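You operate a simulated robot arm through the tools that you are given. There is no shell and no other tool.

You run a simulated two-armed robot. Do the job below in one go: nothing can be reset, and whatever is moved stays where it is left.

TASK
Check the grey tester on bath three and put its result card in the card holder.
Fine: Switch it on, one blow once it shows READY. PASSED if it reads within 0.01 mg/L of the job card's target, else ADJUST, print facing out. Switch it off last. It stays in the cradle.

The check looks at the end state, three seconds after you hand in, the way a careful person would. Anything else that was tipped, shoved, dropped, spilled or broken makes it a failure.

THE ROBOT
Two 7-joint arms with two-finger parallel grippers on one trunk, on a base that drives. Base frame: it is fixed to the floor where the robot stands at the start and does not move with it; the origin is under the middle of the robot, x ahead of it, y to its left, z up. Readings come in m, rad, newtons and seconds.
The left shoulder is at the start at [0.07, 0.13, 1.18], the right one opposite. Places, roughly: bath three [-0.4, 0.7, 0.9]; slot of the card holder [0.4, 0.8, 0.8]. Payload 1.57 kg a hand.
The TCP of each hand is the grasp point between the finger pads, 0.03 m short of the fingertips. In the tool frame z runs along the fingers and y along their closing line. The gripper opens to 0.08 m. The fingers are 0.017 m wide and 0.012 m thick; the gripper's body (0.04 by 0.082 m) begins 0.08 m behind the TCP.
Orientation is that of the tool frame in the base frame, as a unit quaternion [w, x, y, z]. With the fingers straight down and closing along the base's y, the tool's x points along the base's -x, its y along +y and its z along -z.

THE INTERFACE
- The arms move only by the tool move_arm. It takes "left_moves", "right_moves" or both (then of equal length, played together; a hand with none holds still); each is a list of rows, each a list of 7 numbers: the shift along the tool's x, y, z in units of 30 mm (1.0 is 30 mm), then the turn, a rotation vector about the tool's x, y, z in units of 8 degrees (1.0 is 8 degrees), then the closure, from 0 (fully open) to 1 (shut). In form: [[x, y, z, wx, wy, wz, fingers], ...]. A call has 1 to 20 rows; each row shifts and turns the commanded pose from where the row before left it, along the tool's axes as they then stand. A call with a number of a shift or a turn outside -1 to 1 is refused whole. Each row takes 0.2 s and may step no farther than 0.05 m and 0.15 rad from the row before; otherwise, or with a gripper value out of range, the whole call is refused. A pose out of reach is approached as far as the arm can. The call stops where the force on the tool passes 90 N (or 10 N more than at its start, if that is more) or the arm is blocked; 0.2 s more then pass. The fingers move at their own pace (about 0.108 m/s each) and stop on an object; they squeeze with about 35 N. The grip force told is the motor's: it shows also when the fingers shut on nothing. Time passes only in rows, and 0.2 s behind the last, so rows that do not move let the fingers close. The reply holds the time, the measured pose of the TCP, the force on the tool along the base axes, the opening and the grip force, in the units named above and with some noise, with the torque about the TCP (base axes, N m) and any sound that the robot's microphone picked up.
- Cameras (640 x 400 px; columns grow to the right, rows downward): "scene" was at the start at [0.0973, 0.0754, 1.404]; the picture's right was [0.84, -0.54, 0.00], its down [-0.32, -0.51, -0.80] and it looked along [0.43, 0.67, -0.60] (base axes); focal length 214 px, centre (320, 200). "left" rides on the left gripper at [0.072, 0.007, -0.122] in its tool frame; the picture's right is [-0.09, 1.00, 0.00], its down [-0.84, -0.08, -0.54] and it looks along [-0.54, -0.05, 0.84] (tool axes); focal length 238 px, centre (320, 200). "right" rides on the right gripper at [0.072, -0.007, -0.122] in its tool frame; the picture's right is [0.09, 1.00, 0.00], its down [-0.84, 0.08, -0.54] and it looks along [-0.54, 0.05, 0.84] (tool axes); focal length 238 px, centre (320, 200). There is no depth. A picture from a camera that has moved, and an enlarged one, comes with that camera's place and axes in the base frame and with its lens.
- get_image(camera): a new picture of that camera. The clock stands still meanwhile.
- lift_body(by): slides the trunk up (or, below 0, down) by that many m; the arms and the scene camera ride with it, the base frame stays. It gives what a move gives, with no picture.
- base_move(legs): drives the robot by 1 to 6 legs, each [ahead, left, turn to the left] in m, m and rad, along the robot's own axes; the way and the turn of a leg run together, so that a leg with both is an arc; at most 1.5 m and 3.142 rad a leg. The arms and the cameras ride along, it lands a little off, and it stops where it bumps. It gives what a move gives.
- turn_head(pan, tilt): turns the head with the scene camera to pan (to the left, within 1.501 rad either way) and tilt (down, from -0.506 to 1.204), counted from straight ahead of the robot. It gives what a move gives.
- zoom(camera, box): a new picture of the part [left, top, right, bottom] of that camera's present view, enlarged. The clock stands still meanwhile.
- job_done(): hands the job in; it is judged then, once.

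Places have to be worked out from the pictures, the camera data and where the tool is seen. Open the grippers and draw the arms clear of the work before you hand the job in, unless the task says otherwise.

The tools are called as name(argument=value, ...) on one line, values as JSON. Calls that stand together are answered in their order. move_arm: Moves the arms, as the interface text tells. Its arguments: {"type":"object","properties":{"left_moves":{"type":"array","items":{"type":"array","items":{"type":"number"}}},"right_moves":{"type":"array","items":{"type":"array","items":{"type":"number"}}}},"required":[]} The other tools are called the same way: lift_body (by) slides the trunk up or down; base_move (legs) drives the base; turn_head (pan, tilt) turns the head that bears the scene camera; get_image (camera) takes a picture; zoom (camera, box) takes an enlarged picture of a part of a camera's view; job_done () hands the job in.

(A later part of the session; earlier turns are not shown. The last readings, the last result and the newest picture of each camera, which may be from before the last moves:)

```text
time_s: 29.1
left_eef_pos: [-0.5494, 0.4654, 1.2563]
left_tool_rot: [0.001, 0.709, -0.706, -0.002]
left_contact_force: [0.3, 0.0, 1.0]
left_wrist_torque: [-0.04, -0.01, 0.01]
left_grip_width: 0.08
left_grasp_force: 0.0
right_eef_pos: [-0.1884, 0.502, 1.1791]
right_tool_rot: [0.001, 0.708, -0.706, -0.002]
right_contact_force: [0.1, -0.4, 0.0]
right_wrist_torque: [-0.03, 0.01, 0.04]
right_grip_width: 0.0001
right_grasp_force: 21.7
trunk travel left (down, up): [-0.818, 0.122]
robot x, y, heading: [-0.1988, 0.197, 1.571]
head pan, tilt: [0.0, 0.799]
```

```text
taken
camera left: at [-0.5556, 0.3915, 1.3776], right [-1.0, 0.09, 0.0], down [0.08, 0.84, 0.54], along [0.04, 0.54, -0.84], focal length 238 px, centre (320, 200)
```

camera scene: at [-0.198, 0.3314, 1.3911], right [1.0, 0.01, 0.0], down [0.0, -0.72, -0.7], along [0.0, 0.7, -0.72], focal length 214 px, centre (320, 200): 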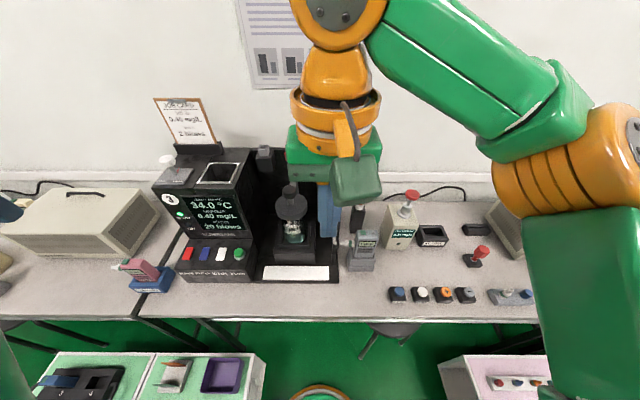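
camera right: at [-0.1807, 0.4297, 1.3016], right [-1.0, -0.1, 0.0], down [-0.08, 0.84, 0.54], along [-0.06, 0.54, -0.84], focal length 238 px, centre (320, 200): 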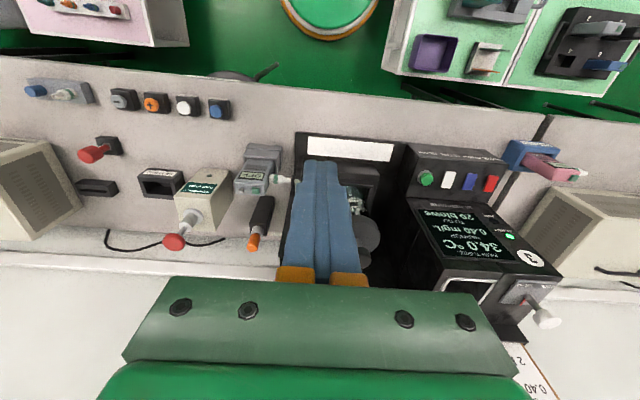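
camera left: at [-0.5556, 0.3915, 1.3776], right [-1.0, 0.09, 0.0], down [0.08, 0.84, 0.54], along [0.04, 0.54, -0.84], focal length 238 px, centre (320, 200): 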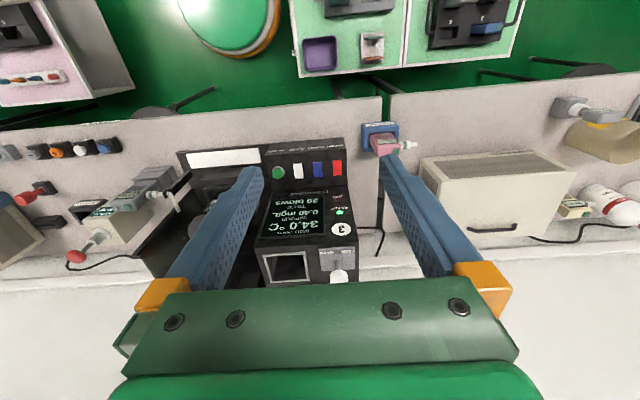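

The base is at (-0.2, 0.2) as wanted. I zoom on the tester top and the bath's control panel for exact places.

zoom(camera="scene", box=[320, 180, 440, 280])

zoom(camera="right", box=[180, 130, 320, 230])

zoom(camera="scene", box=[140, 150, 340, 290])

zoom(camera="right", box=[380, 120, 580, 260])

zoom(camera="right", box=[10, 60, 190, 220])

zoom(camera="scene", box=[90, 340, 270, 400])

```text
4.00 times, centred on (380, 230) of scene
camera zoom: at [-0.198, 0.3314, 1.3911], right [1.0, 0.01, 0.0], down [0.0, -0.72, -0.7], along [0.0, 0.7, -0.72], focal length 858 px, centre (80, 80)
```

zoom: 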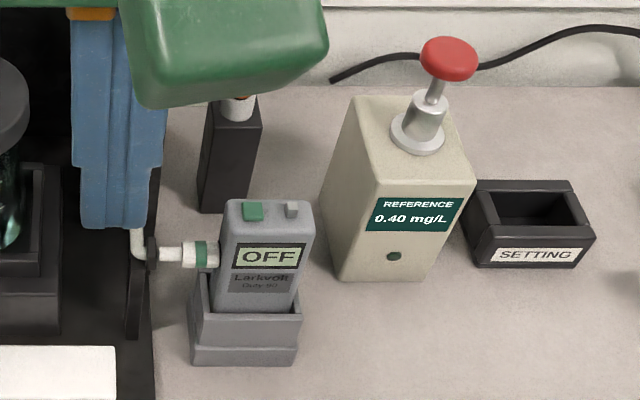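

```text
4.00 times, centred on (250, 180) of right
camera zoom: at [-0.1807, 0.4297, 1.3016], right [-1.0, -0.1, 0.0], down [-0.08, 0.84, 0.54], along [-0.06, 0.54, -0.84], focal length 953 px, centre (600, 280)
```

zoom: 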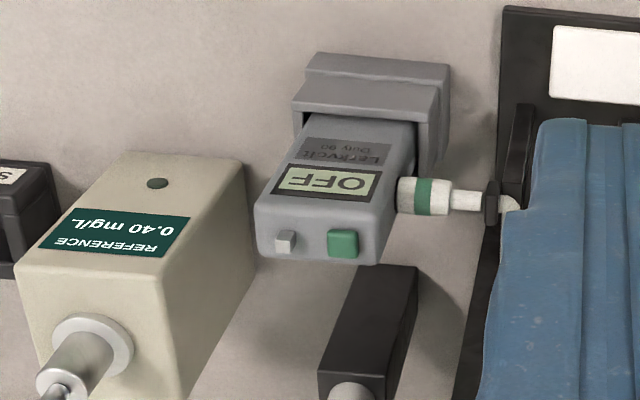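

```text
2.86 times, centred on (240, 220) of scene
camera zoom: at [-0.198, 0.3314, 1.3911], right [1.0, 0.01, 0.0], down [0.0, -0.72, -0.7], along [0.0, 0.7, -0.72], focal length 613 px, centre (549, 143)
```

zoom: 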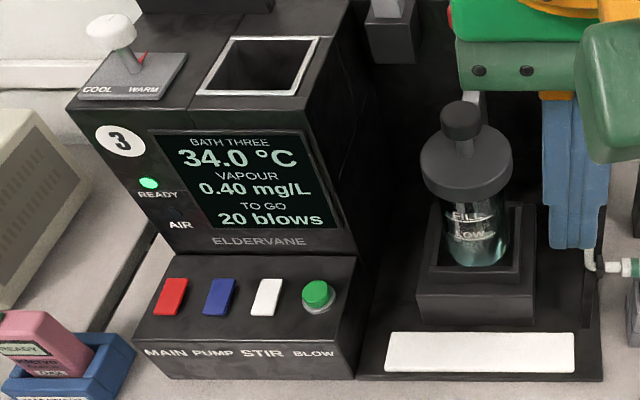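

```text
2.86 times, centred on (480, 190) of right
camera zoom: at [-0.1807, 0.4297, 1.3016], right [-1.0, -0.1, 0.0], down [-0.08, 0.84, 0.54], along [-0.06, 0.54, -0.84], focal length 681 px, centre (-137, 229)
```

zoom: 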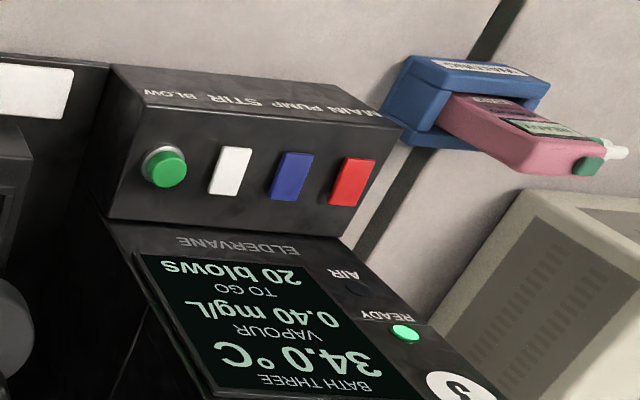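

```text
2.50 times, centred on (100, 140) of right
camera zoom: at [-0.1807, 0.4297, 1.3016], right [-1.0, -0.1, 0.0], down [-0.08, 0.84, 0.54], along [-0.06, 0.54, -0.84], focal length 596 px, centre (870, 350)
```

zoom: 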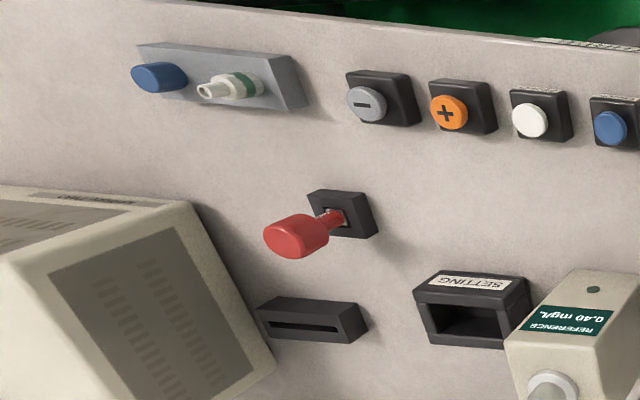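

```text
3.56 times, centred on (180, 370) of scene
camera zoom: at [-0.198, 0.3314, 1.3911], right [1.0, 0.01, 0.0], down [0.0, -0.72, -0.7], along [0.0, 0.7, -0.72], focal length 763 px, centre (818, -404)
```

zoom: 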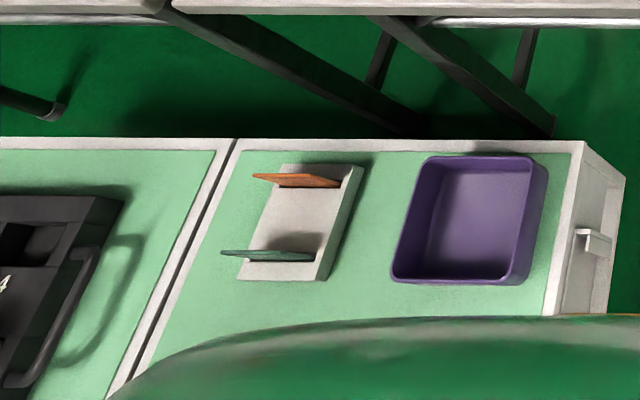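

I cross-check the places with the left wrist camera, enlarged, since its estimate for BLOW differs by about 3 cm.

zoom(camera="left", box=[240, 110, 440, 240])

zoom(camera="left", box=[60, 140, 260, 270])

zoom(camera="left", box=[290, 10, 450, 110])

```text
3.08 times, centred on (340, 175) of left
camera zoom: at [-0.5556, 0.3915, 1.3776], right [-1.0, 0.09, 0.0], down [0.08, 0.84, 0.54], along [0.04, 0.54, -0.84], focal length 733 px, centre (258, 277)
```

zoom: 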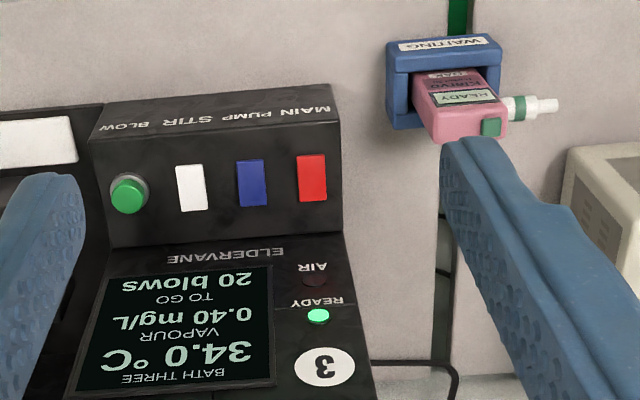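

```text
3.08 times, centred on (160, 205) of left
camera zoom: at [-0.5556, 0.3915, 1.3776], right [-1.0, 0.09, 0.0], down [0.08, 0.84, 0.54], along [0.04, 0.54, -0.84], focal length 733 px, centre (812, 185)
```

zoom: 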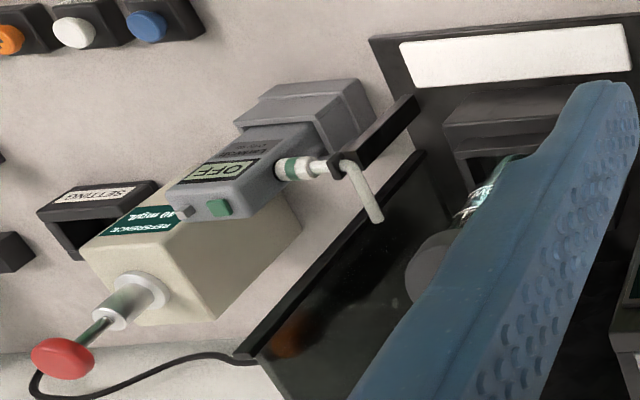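

```text
4.00 times, centred on (370, 60) of left
camera zoom: at [-0.5556, 0.3915, 1.3776], right [-1.0, 0.09, 0.0], down [0.08, 0.84, 0.54], along [0.04, 0.54, -0.84], focal length 953 px, centre (120, 760)
```

zoom: 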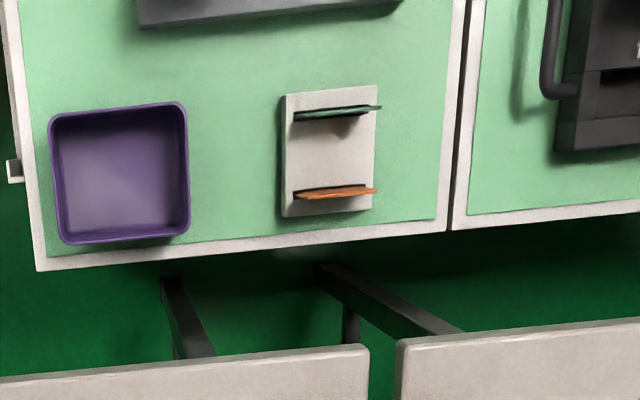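

All three cameras agree on BLOW at about (-0.433, 0.646, 0.847) and the tester's green button at about (-0.083, 0.666, 0.92). I tilt the right hand 24° forward and shift it right over the tester, still high.

move_arm(right_moves=[[0, -1, 0, 0, -1, 0, 1], [0, -1, 0, 0, -1, 0, 1], [0, -1, 0, 0, -1, 0, 1], [0, -0.5, 0, 0, 0, 0, 1], [0, 0, 1, 0, 0, 0, 1], [0, 0, 1, 0, 0, 0, 1], [0, 0, 1, 0, 0, 0, 1]])

get_image(camera="scene")

get_image(camera="right")

```text
time_s: 30.7
left_eef_pos: [-0.5508, 0.4647, 1.2568]
left_tool_rot: [0.001, 0.708, -0.706, -0.002]
left_contact_force: [0.3, -0.7, -0.3]
left_wrist_torque: [-0.02, 0.02, 0.03]
left_grip_width: 0.0797
left_grasp_force: 0.1
right_eef_pos: [-0.0822, 0.5397, 1.0969]
right_tool_rot: [-0.147, 0.694, -0.689, -0.148]
right_contact_force: [-0.1, 0.2, 0.6]
right_wrist_torque: [0.03, 0.02, -0.02]
right_grip_width: 0.0
right_grasp_force: 21.1
trunk travel left (down, up): [-0.818, 0.122]
robot x, y, heading: [-0.197, 0.2007, 1.577]
head pan, tilt: [0.0, 0.799]
```

```text
taken
camera scene: at [-0.1979, 0.3323, 1.391], right [1.0, 0.01, 0.0], down [0.0, -0.72, -0.7], along [0.0, 0.7, -0.72], focal length 214 px, centre (320, 200)
```

scene: 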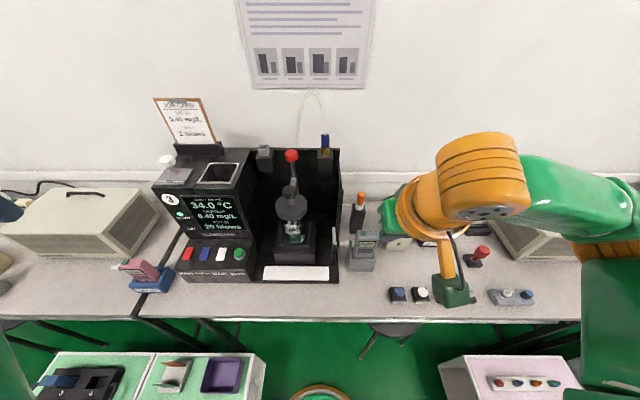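

```text
taken
camera right: at [-0.0751, 0.4244, 1.1788], right [-1.0, -0.09, -0.04], down [-0.08, 0.54, 0.84], along [-0.06, 0.84, -0.55], focal length 238 px, centre (320, 200)
```

right: 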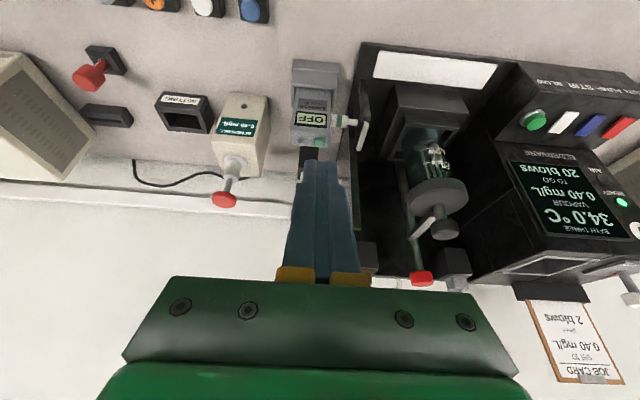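

The right camera confirms the button at about (-0.086, 0.666, 0.92), in line with the fingers. I bring the fingertips to just above it.

move_arm(right_moves=[[-0.26, 0.02, 0.9, 0, 0, 0, 1], [-0.26, 0.02, 0.9, 0, 0, 0, 1], [-0.26, 0.02, 0.9, 0, 0, 0, 1], [-0.26, 0.02, 0.9, 0, 0, 0, 1], [-0.26, 0.02, 0.9, 0, 0, 0, 1], [-0.26, 0, 0.8, 0, 0, 0, 1]])

get_image(camera="right")

get_image(camera="scene")

get_image(camera="left")

```text
time_s: 32.1
left_eef_pos: [-0.5495, 0.4647, 1.2559]
left_tool_rot: [0.001, 0.709, -0.706, -0.002]
left_contact_force: [-0.2, 0.4, -0.1]
left_wrist_torque: [0.0, 0.0, 0.02]
left_grip_width: 0.0798
left_grasp_force: 0.0
right_eef_pos: [-0.0876, 0.6475, 0.97]
right_tool_rot: [-0.147, 0.694, -0.689, -0.148]
right_contact_force: [-0.3, 0.1, -0.3]
right_wrist_torque: [0.0, 0.01, 0.0]
right_grip_width: 0.0002
right_grasp_force: 21.3
trunk travel left (down, up): [-0.818, 0.122]
robot x, y, heading: [-0.2028, 0.2025, 1.577]
head pan, tilt: [0.0, 0.799]
```

```text
taken
camera right: at [-0.0798, 0.5322, 1.0526], right [-1.0, -0.09, -0.04], down [-0.08, 0.54, 0.84], along [-0.06, 0.84, -0.55], focal length 238 px, centre (320, 200)
```

right: 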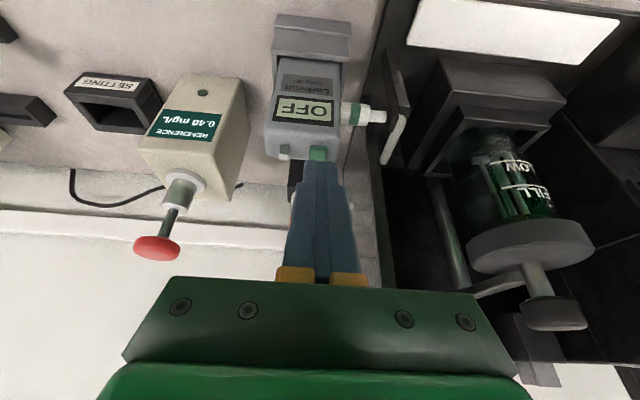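

```text
taken
camera scene: at [-0.1984, 0.3324, 1.391], right [1.0, 0.01, 0.0], down [0.0, -0.72, -0.7], along [0.0, 0.7, -0.72], focal length 214 px, centre (320, 200)
```

scene: 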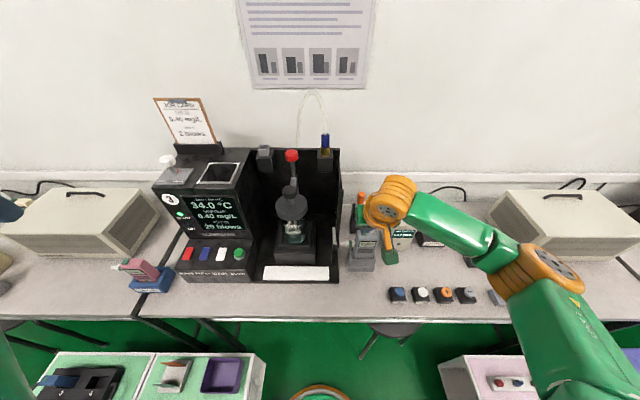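

```text
taken
camera left: at [-0.5559, 0.3925, 1.3774], right [-1.0, 0.09, 0.0], down [0.08, 0.84, 0.54], along [0.05, 0.54, -0.84], focal length 238 px, centre (320, 200)
```

left: 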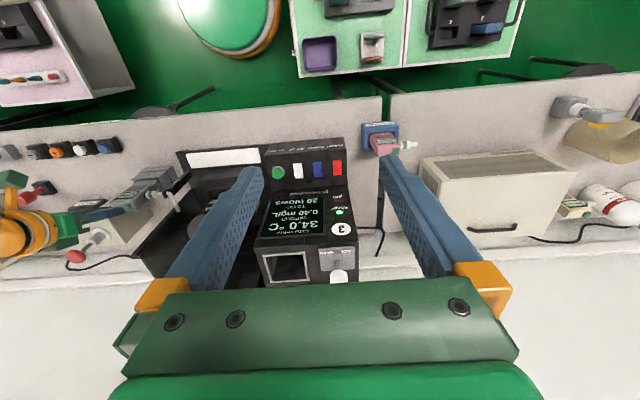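

zoom(camera="right", box=[250, 80, 410, 180])

zoom(camera="left", box=[80, 150, 220, 240])

zoom(camera="scene", box=[320, 190, 440, 280])

```text
4.00 times, centred on (330, 130) of right
camera zoom: at [-0.0798, 0.5322, 1.0526], right [-1.0, -0.09, -0.04], down [-0.08, 0.54, 0.84], along [-0.06, 0.84, -0.55], focal length 953 px, centre (280, 480)
```

zoom: 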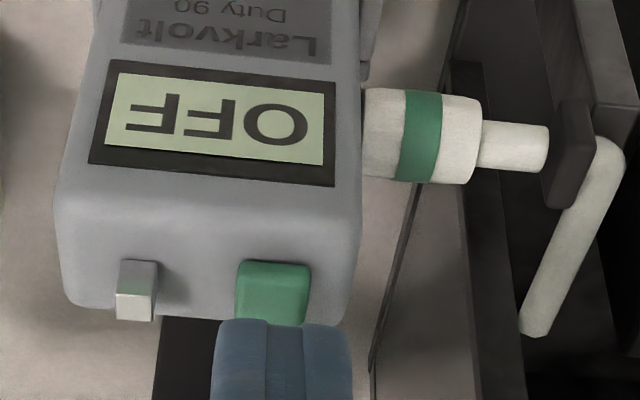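

```text
4.44 times, centred on (150, 195) of left
camera zoom: at [-0.5559, 0.3925, 1.3774], right [-1.0, 0.09, 0.0], down [0.08, 0.84, 0.54], along [0.05, 0.54, -0.84], focal length 1059 px, centre (1076, 222)
```

zoom: 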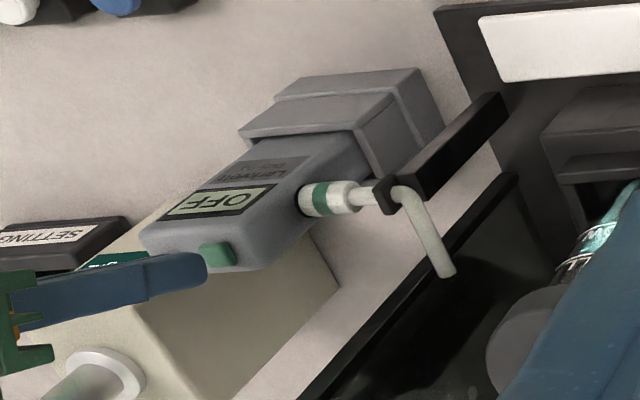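

```text
4.44 times, centred on (380, 235) of scene
camera zoom: at [-0.1984, 0.3324, 1.391], right [1.0, 0.01, 0.0], down [0.0, -0.72, -0.7], along [0.0, 0.7, -0.72], focal length 953 px, centre (53, 44)
```

zoom: 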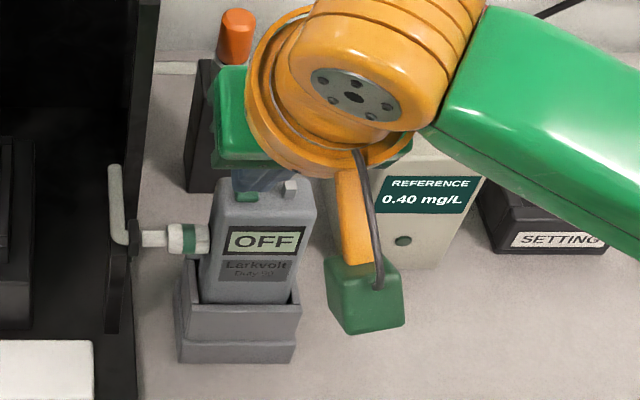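

Fingertips are right above the green button, about 15 mm up. I lower straight down in small steps and watch the force.

move_arm(right_moves=[[0.068, -0.05, 0.152, 0, 0, 0, 1], [0.068, 0, 0.152, 0, 0, 0, 1]])

zoom(camera="left", box=[80, 150, 220, 240])

```text
time_s: 32.7
left_eef_pos: [-0.5504, 0.4636, 1.2564]
left_tool_rot: [0.002, 0.708, -0.706, -0.001]
left_contact_force: [-0.2, -0.7, 0.5]
left_wrist_torque: [0.01, 0.04, 0.0]
left_grip_width: 0.0798
left_grasp_force: 0.1
right_eef_pos: [-0.0868, 0.6466, 0.9609]
right_tool_rot: [-0.146, 0.694, -0.69, -0.148]
right_contact_force: [0.6, -0.6, -0.5]
right_wrist_torque: [-0.02, 0.04, 0.0]
right_grip_width: 0.0
right_grasp_force: 21.2
trunk travel left (down, up): [-0.818, 0.122]
robot x, y, heading: [-0.2007, 0.1975, 1.577]
head pan, tilt: [0.0, 0.799]
```

```text
4.44 times, centred on (150, 195) of left
camera zoom: at [-0.5558, 0.3921, 1.3775], right [-1.0, 0.09, 0.0], down [0.08, 0.84, 0.54], along [0.05, 0.54, -0.84], focal length 1059 px, centre (1076, 222)
```

zoom: 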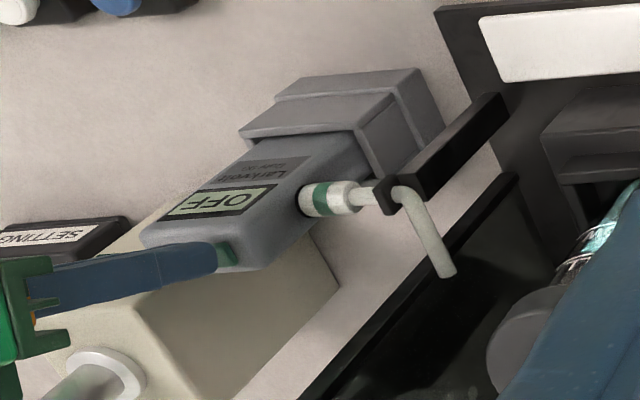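

Nearly touching; a few more millimetres.

move_arm(right_moves=[[0.054, 0, 0.122, 0, 0, 0, 1]])

zoom(camera="left", box=[80, 150, 220, 240])

```text
time_s: 33.1
left_eef_pos: [-0.5499, 0.4621, 1.2568]
left_tool_rot: [0.001, 0.708, -0.706, -0.002]
left_contact_force: [0.1, -0.2, 0.0]
left_wrist_torque: [0.03, -0.01, -0.03]
left_grip_width: 0.0799
left_grasp_force: 0.1
right_eef_pos: [-0.0868, 0.6472, 0.9574]
right_tool_rot: [-0.146, 0.694, -0.69, -0.149]
right_contact_force: [-0.3, 0.0, 0.4]
right_wrist_torque: [-0.01, -0.02, 0.02]
right_grip_width: 0.0001
right_grasp_force: 21.8
trunk travel left (down, up): [-0.818, 0.122]
robot x, y, heading: [-0.1932, 0.202, 1.579]
head pan, tilt: [0.0, 0.799]
```

```text
4.44 times, centred on (150, 195) of left
camera zoom: at [-0.5558, 0.3918, 1.3775], right [-1.0, 0.09, 0.0], down [0.08, 0.84, 0.54], along [0.05, 0.54, -0.84], focal length 1059 px, centre (1076, 222)
```

zoom: 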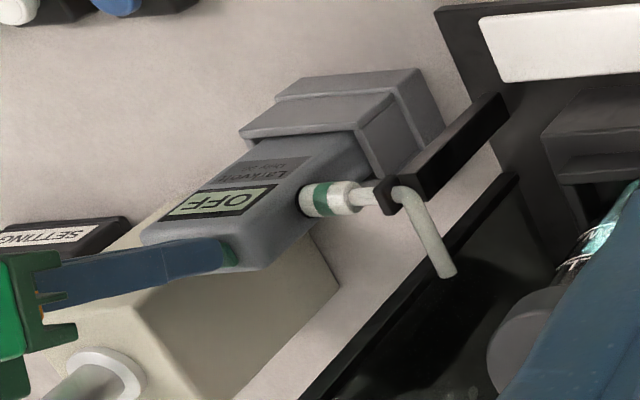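

No contact yet. I go on in 2–3 mm steps.

move_arm(right_moves=[[0.041, 0, 0.091, 0, 0, 0, 1]])

move_arm(right_moves=[[0.041, 0, 0.091, 0, 0, 0, 1]])

zoom(camera="left", box=[80, 150, 220, 240])

zoom(camera="right", box=[250, 80, 410, 180])

```text
time_s: 33.5
left_eef_pos: [-0.551, 0.464, 1.2559]
left_tool_rot: [0.002, 0.708, -0.706, -0.002]
left_contact_force: [0.0, -0.3, 0.0]
left_wrist_torque: [0.02, 0.01, 0.02]
left_grip_width: 0.0799
left_grasp_force: 0.1
right_eef_pos: [-0.0867, 0.6468, 0.9541]
right_tool_rot: [-0.146, 0.694, -0.689, -0.149]
right_contact_force: [0.4, -0.7, -0.1]
right_wrist_torque: [0.01, 0.02, 0.0]
right_grip_width: 0.0001
right_grasp_force: 21.1
trunk travel left (down, up): [-0.818, 0.122]
robot x, y, heading: [-0.1973, 0.1975, 1.577]
head pan, tilt: [0.0, 0.799]
```

```text
time_s: 33.9
left_eef_pos: [-0.5506, 0.463, 1.2577]
left_tool_rot: [0.0, 0.708, -0.706, -0.001]
left_contact_force: [0.0, 0.1, 0.1]
left_wrist_torque: [0.01, -0.01, -0.02]
left_grip_width: 0.0798
left_grasp_force: 0.1
right_eef_pos: [-0.0859, 0.6462, 0.9514]
right_tool_rot: [-0.146, 0.693, -0.69, -0.149]
right_contact_force: [-0.1, -0.4, 1.5]
right_wrist_torque: [0.02, 0.0, -0.02]
right_grip_width: 0.0
right_grasp_force: 21.6
trunk travel left (down, up): [-0.818, 0.122]
robot x, y, heading: [-0.1965, 0.1996, 1.581]
head pan, tilt: [0.0, 0.799]
```

```text
4.44 times, centred on (150, 195) of left
camera zoom: at [-0.5561, 0.3909, 1.3776], right [-1.0, 0.09, 0.0], down [0.08, 0.84, 0.54], along [0.05, 0.54, -0.84], focal length 1059 px, centre (1076, 222)
```

zoom: 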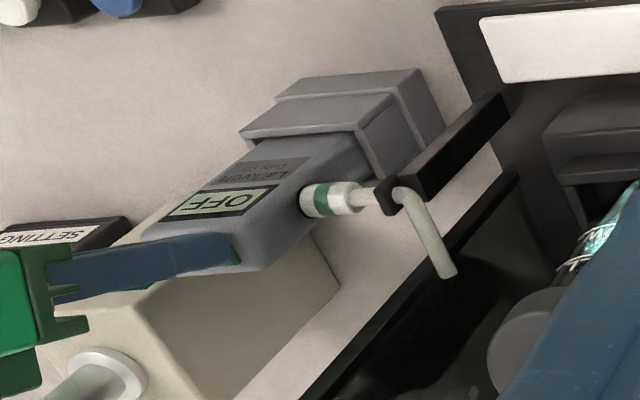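

```text
4.00 times, centred on (330, 130) of right
camera zoom: at [-0.0787, 0.5313, 1.0338], right [-1.0, -0.09, -0.04], down [-0.08, 0.54, 0.84], along [-0.06, 0.84, -0.55], focal length 953 px, centre (280, 480)
```

zoom: 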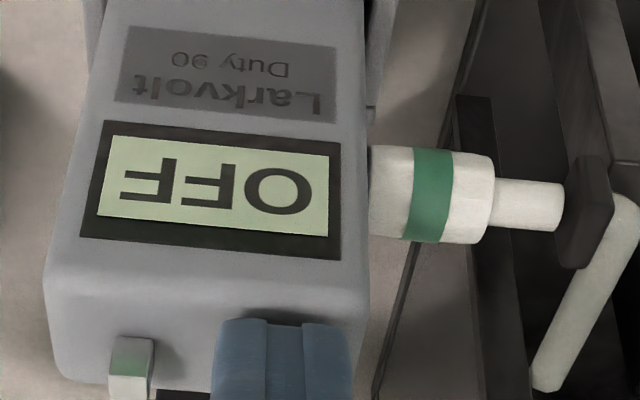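

First slight contact (1.5 N). Two more millimetres.

move_arm(right_moves=[[0.027, 0, 0.061, 0, 0, 0, 1]])

zoom(camera="right", box=[250, 80, 410, 180])

```text
time_s: 34.3
left_eef_pos: [-0.5498, 0.461, 1.2581]
left_tool_rot: [0.0, 0.708, -0.706, -0.003]
left_contact_force: [-0.1, -0.1, -0.2]
left_wrist_torque: [-0.01, -0.01, -0.01]
left_grip_width: 0.08
left_grasp_force: 0.3
right_eef_pos: [-0.0861, 0.6448, 0.9515]
right_tool_rot: [-0.148, 0.693, -0.689, -0.15]
right_contact_force: [1.0, 0.5, 7.9]
right_wrist_torque: [0.09, 0.0, 0.02]
right_grip_width: 0.0001
right_grasp_force: 21.3
trunk travel left (down, up): [-0.818, 0.122]
robot x, y, heading: [-0.2015, 0.1991, 1.575]
head pan, tilt: [0.0, 0.799]
heard: click
```

```text
4.00 times, centred on (330, 130) of right
camera zoom: at [-0.0787, 0.5294, 1.0325], right [-1.0, -0.09, -0.04], down [-0.08, 0.54, 0.84], along [-0.06, 0.84, -0.54], focal length 953 px, centre (280, 480)
```

zoom: 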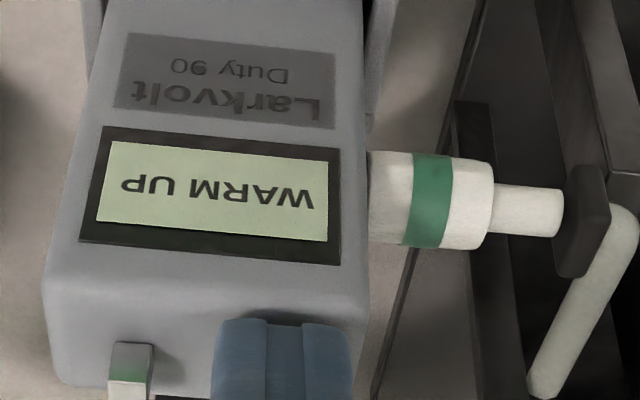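

Click heard and the tester shows WARM UP. I lift the right hand off straight up and meanwhile close and tilt the left hand towards the BLOW button, moving to x ≈ -0.433.

move_arm(right_moves=[[-0.41, 0, -0.91, 0, 0, 0, 1], [-0.41, 0, -0.91, 0, 0, 0, 1], [-0.41, 0, -0.91, 0, 0, 0, 1], [0, 0, 0, 0, 0, 0, 1]], left_moves=[[0, -1, 0, 0, -1, 0, 1], [0, -1, 0, 0, -1, 0, 1], [0, -1, 0, 0, -1, 0, 1], [0, -0.9, 0, 0, 0, 0, 1]])

move_arm(left_moves=[[0, 0, 1, 0, 0, 0, 1], [0, 0, 1, 0, 0, 0, 1], [0, 0, 1, 0, 0, 0, 1], [0, 0, 1, 0, 0, 0, 1], [0, 0, 1, 0, 0, 0, 1], [0, 0, 1, 0, 0, 0, 1]])

get_image(camera="left")

get_image(camera="scene")

```text
time_s: 35.3
left_eef_pos: [-0.4929, 0.465, 1.2637]
left_tool_rot: [-0.151, 0.695, -0.687, -0.146]
left_contact_force: [-0.7, 0.3, 0.8]
left_wrist_torque: [-0.03, -0.02, 0.0]
left_grip_width: 0.0002
left_grasp_force: 21.2
left hand out of reach, approached as far as the arm can: row 3, 4
right_eef_pos: [-0.0848, 0.6473, 1.0389]
right_tool_rot: [-0.146, 0.693, -0.69, -0.149]
right_contact_force: [-0.1, 0.0, -0.2]
right_wrist_torque: [0.0, 0.01, 0.03]
right_grip_width: 0.0
right_grasp_force: 21.3
trunk travel left (down, up): [-0.818, 0.122]
robot x, y, heading: [-0.1989, 0.1985, 1.579]
head pan, tilt: [0.0, 0.799]
```

```text
time_s: 36.7
left_eef_pos: [-0.4983, 0.5405, 1.0991]
left_tool_rot: [0.146, -0.691, 0.692, 0.147]
left_contact_force: [-0.5, -0.1, -0.1]
left_wrist_torque: [0.01, 0.03, 0.0]
left_grip_width: 0.0003
left_grasp_force: 21.6
left hand out of reach, approached as far as the arm can: row 5
right_eef_pos: [-0.0868, 0.6481, 1.0392]
right_tool_rot: [-0.147, 0.693, -0.69, -0.148]
right_contact_force: [0.8, -0.1, -0.6]
right_wrist_torque: [0.01, 0.0, 0.0]
right_grip_width: 0.0
right_grasp_force: 21.7
trunk travel left (down, up): [-0.818, 0.122]
robot x, y, heading: [-0.1949, 0.2005, 1.581]
head pan, tilt: [0.0, 0.799]
```

```text
taken
camera left: at [-0.5038, 0.425, 1.1794], right [-1.0, 0.08, 0.04], down [0.08, 0.54, 0.84], along [0.05, 0.83, -0.55], focal length 238 px, centre (320, 200)
```

left: 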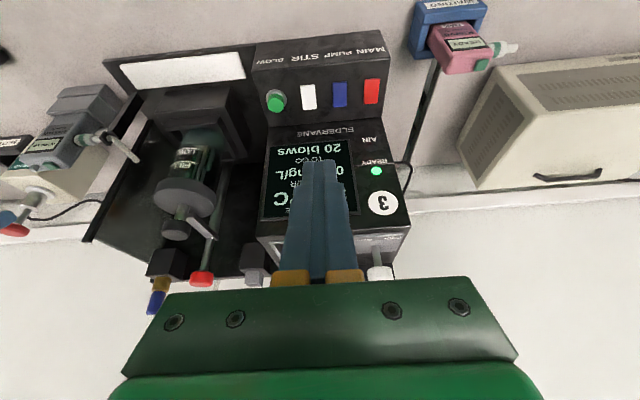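

```text
taken
camera scene: at [-0.1987, 0.3326, 1.391], right [1.0, 0.01, 0.0], down [0.0, -0.72, -0.7], along [0.0, 0.7, -0.72], focal length 214 px, centre (320, 200)
```

scene: 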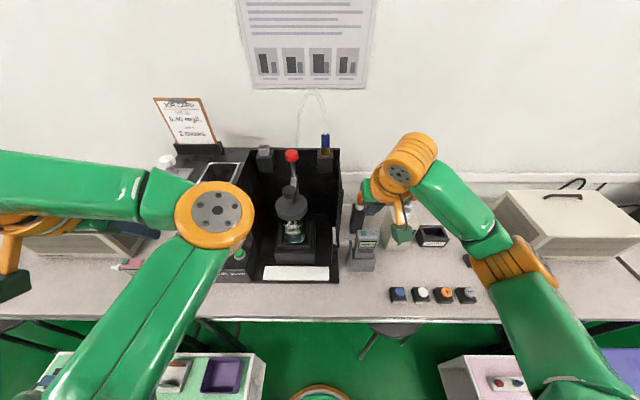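

BLOW confirmed at about (-0.43, 0.642, 0.847). I shift the left hand right to its column and then descend to a hover above it.

move_arm(left_moves=[[0, -0.75, 0.3, 0, 0, 0, 1], [0, -0.75, 0.3, 0, 0, 0, 1], [0, -0.73, 0.4, 0, 0, 0, 1], [0, 0, 1, 0, 0, 0, 1], [0, 0, 1, 0, 0, 0, 1], [0, 0, 1, 0, 0, 0, 1], [0, 0, 1, 0, 0, 0, 1], [0, 0, 0.9, 0, 0, 0, 1]])

get_image(camera="left")

get_image(camera="scene")

zoom(camera="right", box=[200, 40, 360, 160])

```text
time_s: 38.5
left_eef_pos: [-0.4981, 0.6107, 0.9575]
left_tool_rot: [-0.146, 0.693, -0.69, -0.15]
left_contact_force: [-0.6, -0.1, -0.5]
left_wrist_torque: [0.02, 0.01, -0.02]
left_grip_width: 0.0003
left_grasp_force: 21.3
left hand out of reach, approached as far as the arm can: row 1, 2, 3
right_eef_pos: [-0.0855, 0.6481, 1.0388]
right_tool_rot: [-0.146, 0.694, -0.689, -0.149]
right_contact_force: [-0.6, 0.3, -0.4]
right_wrist_torque: [0.01, -0.02, 0.03]
right_grip_width: 0.0
right_grasp_force: 21.0
trunk travel left (down, up): [-0.818, 0.122]
robot x, y, heading: [-0.1999, 0.1964, 1.579]
head pan, tilt: [0.0, 0.799]
```

```text
taken
camera left: at [-0.5041, 0.4954, 1.0396], right [-1.0, 0.08, 0.04], down [0.08, 0.54, 0.84], along [0.04, 0.84, -0.55], focal length 238 px, centre (320, 200)
```

left: 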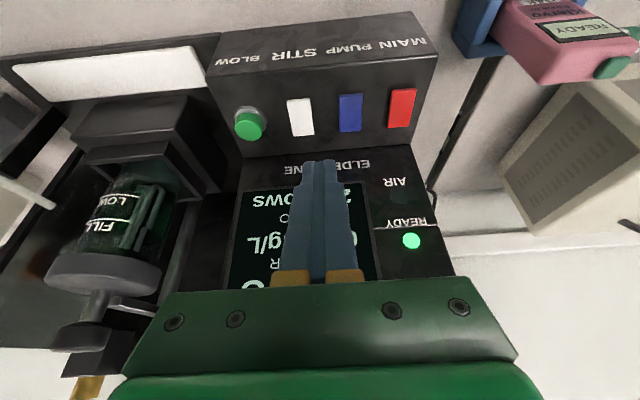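

```text
taken
camera scene: at [-0.1986, 0.3324, 1.391], right [1.0, 0.01, 0.0], down [0.0, -0.72, -0.7], along [0.0, 0.7, -0.72], focal length 214 px, centre (320, 200)
```

scene: 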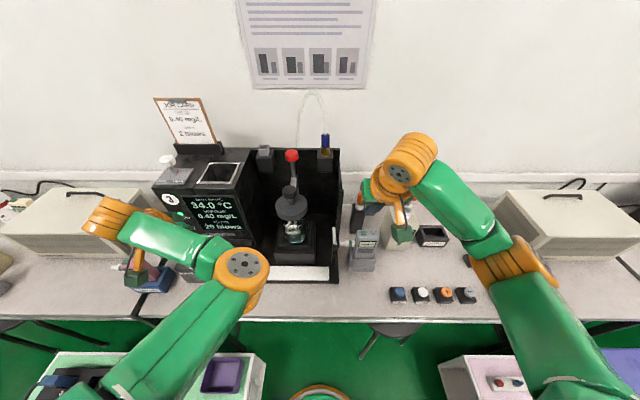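

```text
3.33 times, centred on (280, 100) of right
camera zoom: at [-0.0781, 0.5322, 1.1206], right [-1.0, -0.09, -0.04], down [-0.08, 0.54, 0.84], along [-0.06, 0.84, -0.55], focal length 794 px, centre (453, 533)
```

zoom: 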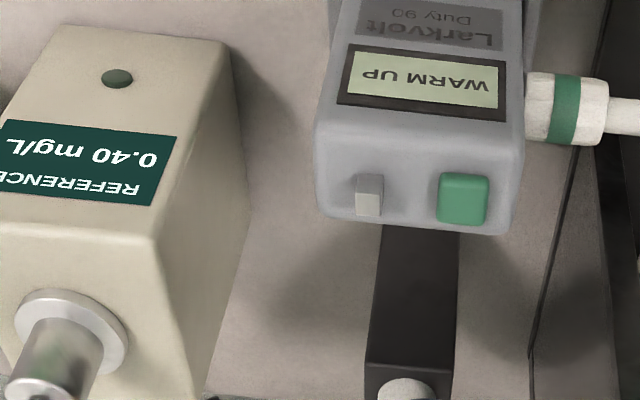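

The left hand couldn't move inward (elbow fully folded); lower down there should be more room. I try the rightward shift again at this lower height.

move_arm(left_moves=[[0, -0.6, 0, 0, 0, 0, 1], [0, -0.6, 0, 0, 0, 0, 1], [0, -0.6, 0, 0, 0, 0, 1]])

get_image(camera="left")

```text
time_s: 39.3
left_eef_pos: [-0.4468, 0.6106, 0.9619]
left_tool_rot: [-0.146, 0.694, -0.688, -0.154]
left_contact_force: [0.4, -0.1, -0.8]
left_wrist_torque: [-0.03, 0.01, 0.02]
left_grip_width: 0.0
left_grasp_force: 21.2
right_eef_pos: [-0.0852, 0.6466, 1.038]
right_tool_rot: [-0.146, 0.693, -0.69, -0.149]
right_contact_force: [0.2, -0.4, -0.2]
right_wrist_torque: [0.01, 0.0, 0.0]
right_grip_width: 0.0
right_grasp_force: 21.4
trunk travel left (down, up): [-0.818, 0.122]
robot x, y, heading: [-0.1952, 0.2005, 1.578]
head pan, tilt: [0.0, 0.799]
```

```text
taken
camera left: at [-0.4512, 0.4946, 1.0422], right [-1.0, 0.07, 0.05], down [0.08, 0.54, 0.84], along [0.04, 0.84, -0.54], focal length 238 px, centre (320, 200)
```

left: 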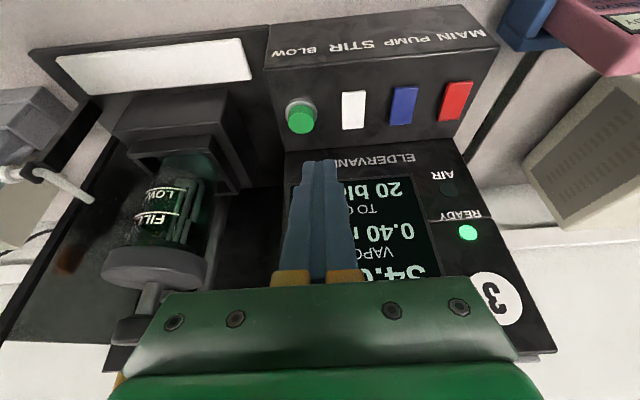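

It moved. BLOW now at (-0.43, 0.646, 0.847); I lower to about 15 mm above it.

move_arm(left_moves=[[0.1, -0.19, 0.83, 0, 0, 0, 1], [0.1, -0.19, 0.83, 0, 0, 0, 1], [0.1, -0.19, 0.83, 0, 0, 0, 1]])

get_image(camera="left")

zoom(camera="right", box=[380, 0, 640, 160])

zoom(camera="scene", box=[160, 200, 300, 290])

zoom(camera="right", box=[200, 40, 360, 160])

```text
time_s: 40.1
left_eef_pos: [-0.4439, 0.6384, 0.898]
left_tool_rot: [-0.145, 0.697, -0.682, -0.167]
left_contact_force: [-0.2, -0.5, -0.5]
left_wrist_torque: [0.01, -0.02, 0.03]
left_grip_width: 0.0
left_grasp_force: 21.3
right_eef_pos: [-0.0859, 0.6466, 1.0377]
right_tool_rot: [-0.145, 0.694, -0.689, -0.149]
right_contact_force: [-0.6, -0.6, 0.6]
right_wrist_torque: [0.01, -0.03, -0.02]
right_grip_width: 0.0
right_grasp_force: 21.0
trunk travel left (down, up): [-0.818, 0.122]
robot x, y, heading: [-0.1978, 0.2003, 1.577]
head pan, tilt: [0.0, 0.799]
```

```text
taken
camera left: at [-0.4438, 0.5206, 0.9763], right [-1.0, 0.05, 0.07], down [0.09, 0.52, 0.85], along [0.01, 0.85, -0.53], focal length 238 px, centre (320, 200)
```

left: 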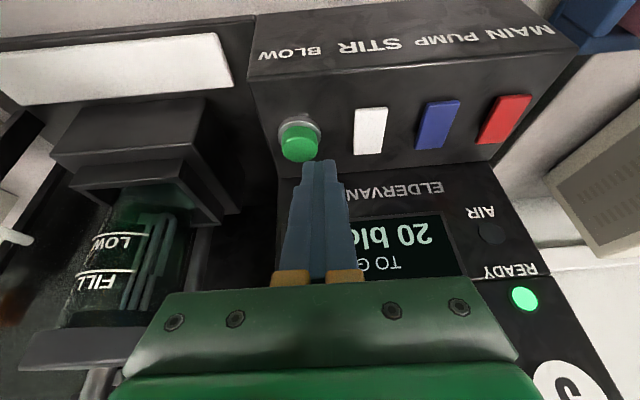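

```text
2.46 times, centred on (510, 80) of right
camera zoom: at [-0.0779, 0.532, 1.1206], right [-1.0, -0.09, -0.04], down [-0.08, 0.54, 0.84], along [-0.06, 0.84, -0.55], focal length 587 px, centre (-148, 495)
```

zoom: 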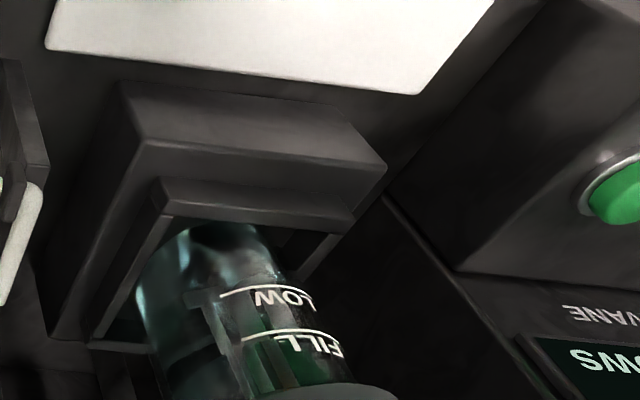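

```text
4.44 times, centred on (230, 245) of scene
camera zoom: at [-0.1983, 0.3321, 1.391], right [1.0, 0.01, 0.0], down [0.0, -0.72, -0.7], along [0.0, 0.7, -0.72], focal length 953 px, centre (720, 0)
```

zoom: 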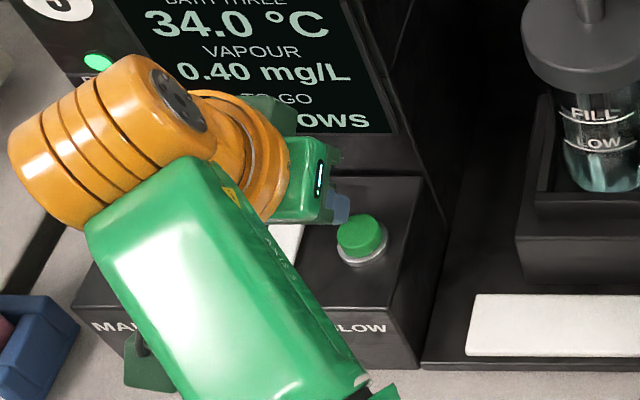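

```text
3.33 times, centred on (280, 100) of right
camera zoom: at [-0.0779, 0.532, 1.1206], right [-1.0, -0.09, -0.04], down [-0.08, 0.54, 0.84], along [-0.06, 0.84, -0.55], focal length 794 px, centre (453, 533)
```

zoom: 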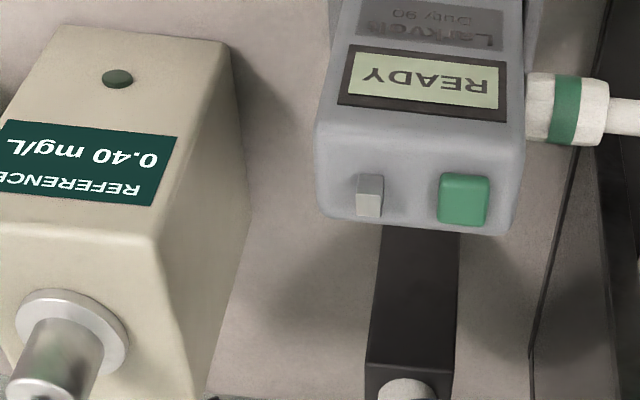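

Tester shows READY. The left fingertips are at about (-0.445, 0.651, 0.871) and the arm can't fold further inward, so I nudge the base 16 mm right and 8 mm back to line up with BLOW.

base_move(legs=[[-0.008, -0.016, 0]])

get_image(camera="left")

zoom(camera="scene", box=[160, 200, 300, 290])

```text
time_s: 40.9
left_eef_pos: [-0.4328, 0.6277, 0.8922]
left_tool_rot: [-0.136, 0.697, -0.684, -0.166]
left_contact_force: [-0.3, -1.1, 0.2]
left_wrist_torque: [0.0, -0.05, -0.02]
left_grip_width: 0.0
left_grasp_force: 21.4
right_eef_pos: [-0.0734, 0.6403, 1.0394]
right_tool_rot: [-0.146, 0.694, -0.689, -0.147]
right_contact_force: [-0.7, -0.1, 0.8]
right_wrist_torque: [0.0, -0.08, -0.01]
right_grip_width: 0.0
right_grasp_force: 22.0
trunk travel left (down, up): [-0.818, 0.122]
robot x, y, heading: [-0.1845, 0.1932, 1.578]
head pan, tilt: [0.0, 0.799]
```

```text
taken
camera left: at [-0.4328, 0.5111, 0.9729], right [-1.0, 0.06, 0.07], down [0.09, 0.54, 0.84], along [0.01, 0.84, -0.54], focal length 238 px, centre (320, 200)
```

left: 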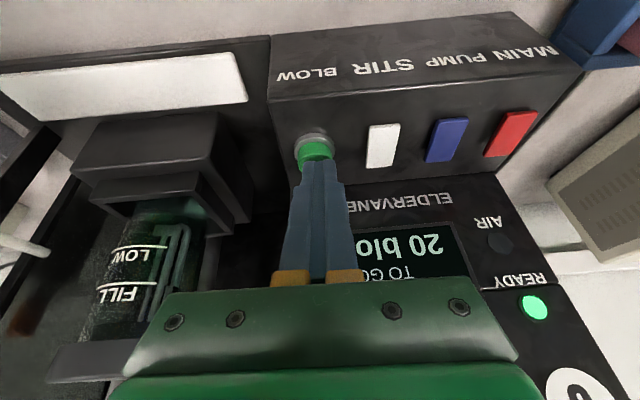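

```text
4.44 times, centred on (230, 245) of scene
camera zoom: at [-0.1863, 0.3259, 1.3908], right [1.0, 0.01, 0.0], down [0.01, -0.72, -0.7], along [0.0, 0.7, -0.72], focal length 953 px, centre (720, 0)
```

zoom: 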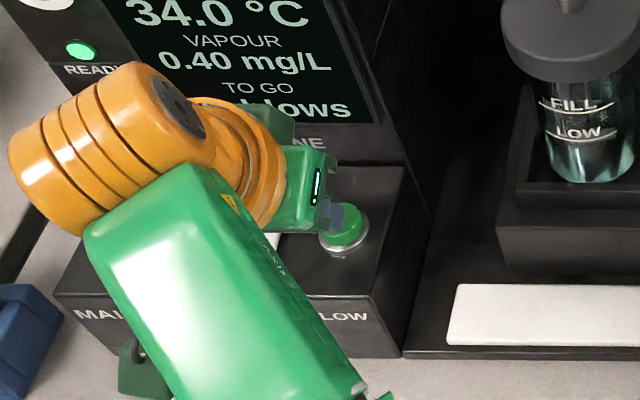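

Fingertips are now over BLOW, a little high. I press down in small steps watching force and clicks.

move_arm(left_moves=[[0.02, -0.06, 0.1, 0, 0, 0, 1], [0.02, -0.06, 0.1, 0, 0, 0, 1]])

move_arm(left_moves=[[0.02, 0, 0.08, 0, 0, 0, 1]])

zoom(camera="scene", box=[160, 200, 300, 290])

```text
time_s: 41.5
left_eef_pos: [-0.4462, 0.6267, 0.8903]
left_tool_rot: [-0.123, 0.702, -0.678, -0.181]
left_contact_force: [0.1, 0.9, -0.2]
left_wrist_torque: [0.0, 0.01, 0.03]
left_grip_width: 0.0
left_grasp_force: 21.3
right_eef_pos: [-0.0709, 0.6391, 1.038]
right_tool_rot: [-0.147, 0.694, -0.689, -0.149]
right_contact_force: [0.5, 0.3, 0.0]
right_wrist_torque: [0.01, 0.0, -0.01]
right_grip_width: 0.0
right_grasp_force: 21.7
trunk travel left (down, up): [-0.818, 0.122]
robot x, y, heading: [-0.1813, 0.1887, 1.579]
head pan, tilt: [0.0, 0.799]
```

```text
time_s: 41.9
left_eef_pos: [-0.4449, 0.6281, 0.8888]
left_tool_rot: [-0.125, 0.702, -0.678, -0.181]
left_contact_force: [-0.5, -0.1, 0.1]
left_wrist_torque: [-0.02, 0.01, 0.01]
left_grip_width: 0.0
left_grasp_force: 21.3
right_eef_pos: [-0.0691, 0.6387, 1.0385]
right_tool_rot: [-0.146, 0.694, -0.689, -0.149]
right_contact_force: [0.1, -0.4, 0.6]
right_wrist_torque: [0.01, 0.02, 0.0]
right_grip_width: 0.0
right_grasp_force: 21.4
trunk travel left (down, up): [-0.818, 0.122]
robot x, y, heading: [-0.1802, 0.1954, 1.579]
head pan, tilt: [0.0, 0.799]
```

```text
4.44 times, centred on (230, 245) of scene
camera zoom: at [-0.1821, 0.3238, 1.391], right [1.0, 0.01, 0.0], down [0.0, -0.72, -0.7], along [0.0, 0.7, -0.72], focal length 953 px, centre (720, 0)
```

zoom: 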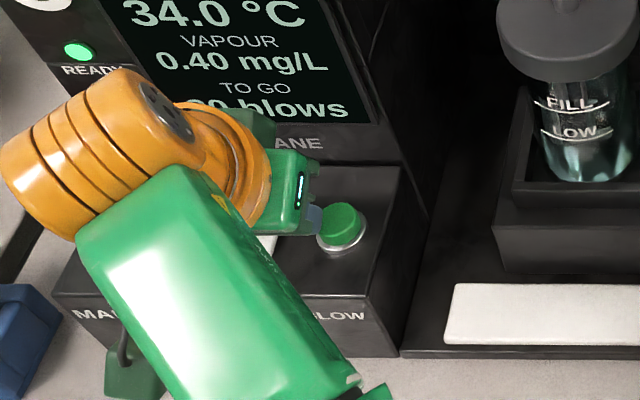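

The left arm is at a joint limit here, so I use the base for the sideways alignment (18 mm right) and will press by lowering the trunk, which carries the hand straight down.

base_move(legs=[[0, -0.018, 0]])

get_image(camera="left")

zoom(camera="scene", box=[160, 200, 300, 290])

```text
time_s: 42.6
left_eef_pos: [-0.429, 0.6278, 0.8885]
left_tool_rot: [-0.127, 0.702, -0.677, -0.18]
left_contact_force: [-0.6, 0.7, -0.2]
left_wrist_torque: [-0.03, -0.04, 0.02]
left_grip_width: 0.0
left_grasp_force: 21.1
right_eef_pos: [-0.0555, 0.6395, 1.0397]
right_tool_rot: [-0.148, 0.693, -0.69, -0.147]
right_contact_force: [-0.5, -0.5, 0.1]
right_wrist_torque: [0.0, -0.06, -0.01]
right_grip_width: 0.0
right_grasp_force: 21.5
trunk travel left (down, up): [-0.818, 0.122]
robot x, y, heading: [-0.1616, 0.1921, 1.576]
head pan, tilt: [0.0, 0.799]
```

```text
taken
camera left: at [-0.4239, 0.5113, 0.9681], right [-0.99, 0.03, 0.1], down [0.11, 0.53, 0.84], along [-0.03, 0.84, -0.53], focal length 238 px, centre (320, 200)
```

left: 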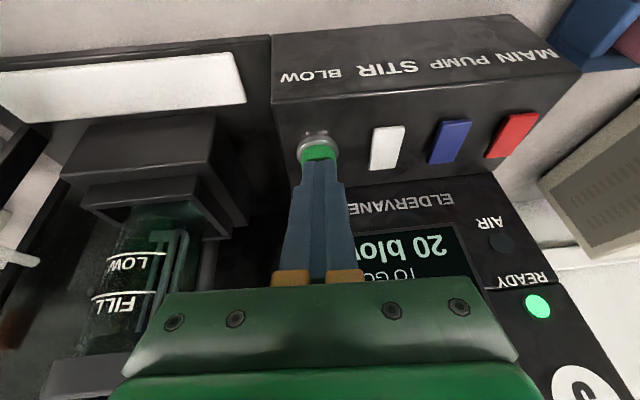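

```text
4.44 times, centred on (230, 245) of scene
camera zoom: at [-0.1689, 0.324, 1.391], right [1.0, 0.01, 0.0], down [0.01, -0.72, -0.7], along [0.0, 0.7, -0.72], focal length 953 px, centre (720, 0)
```

zoom: 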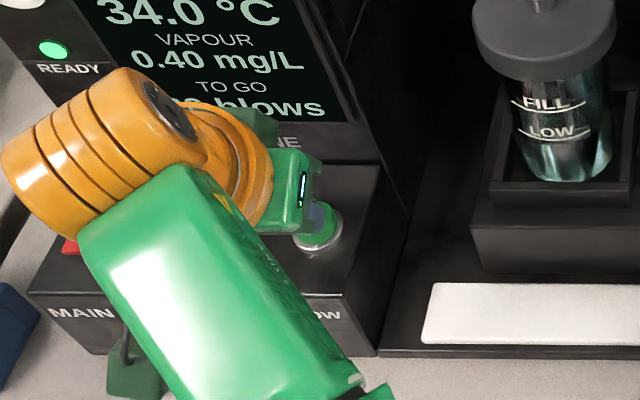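

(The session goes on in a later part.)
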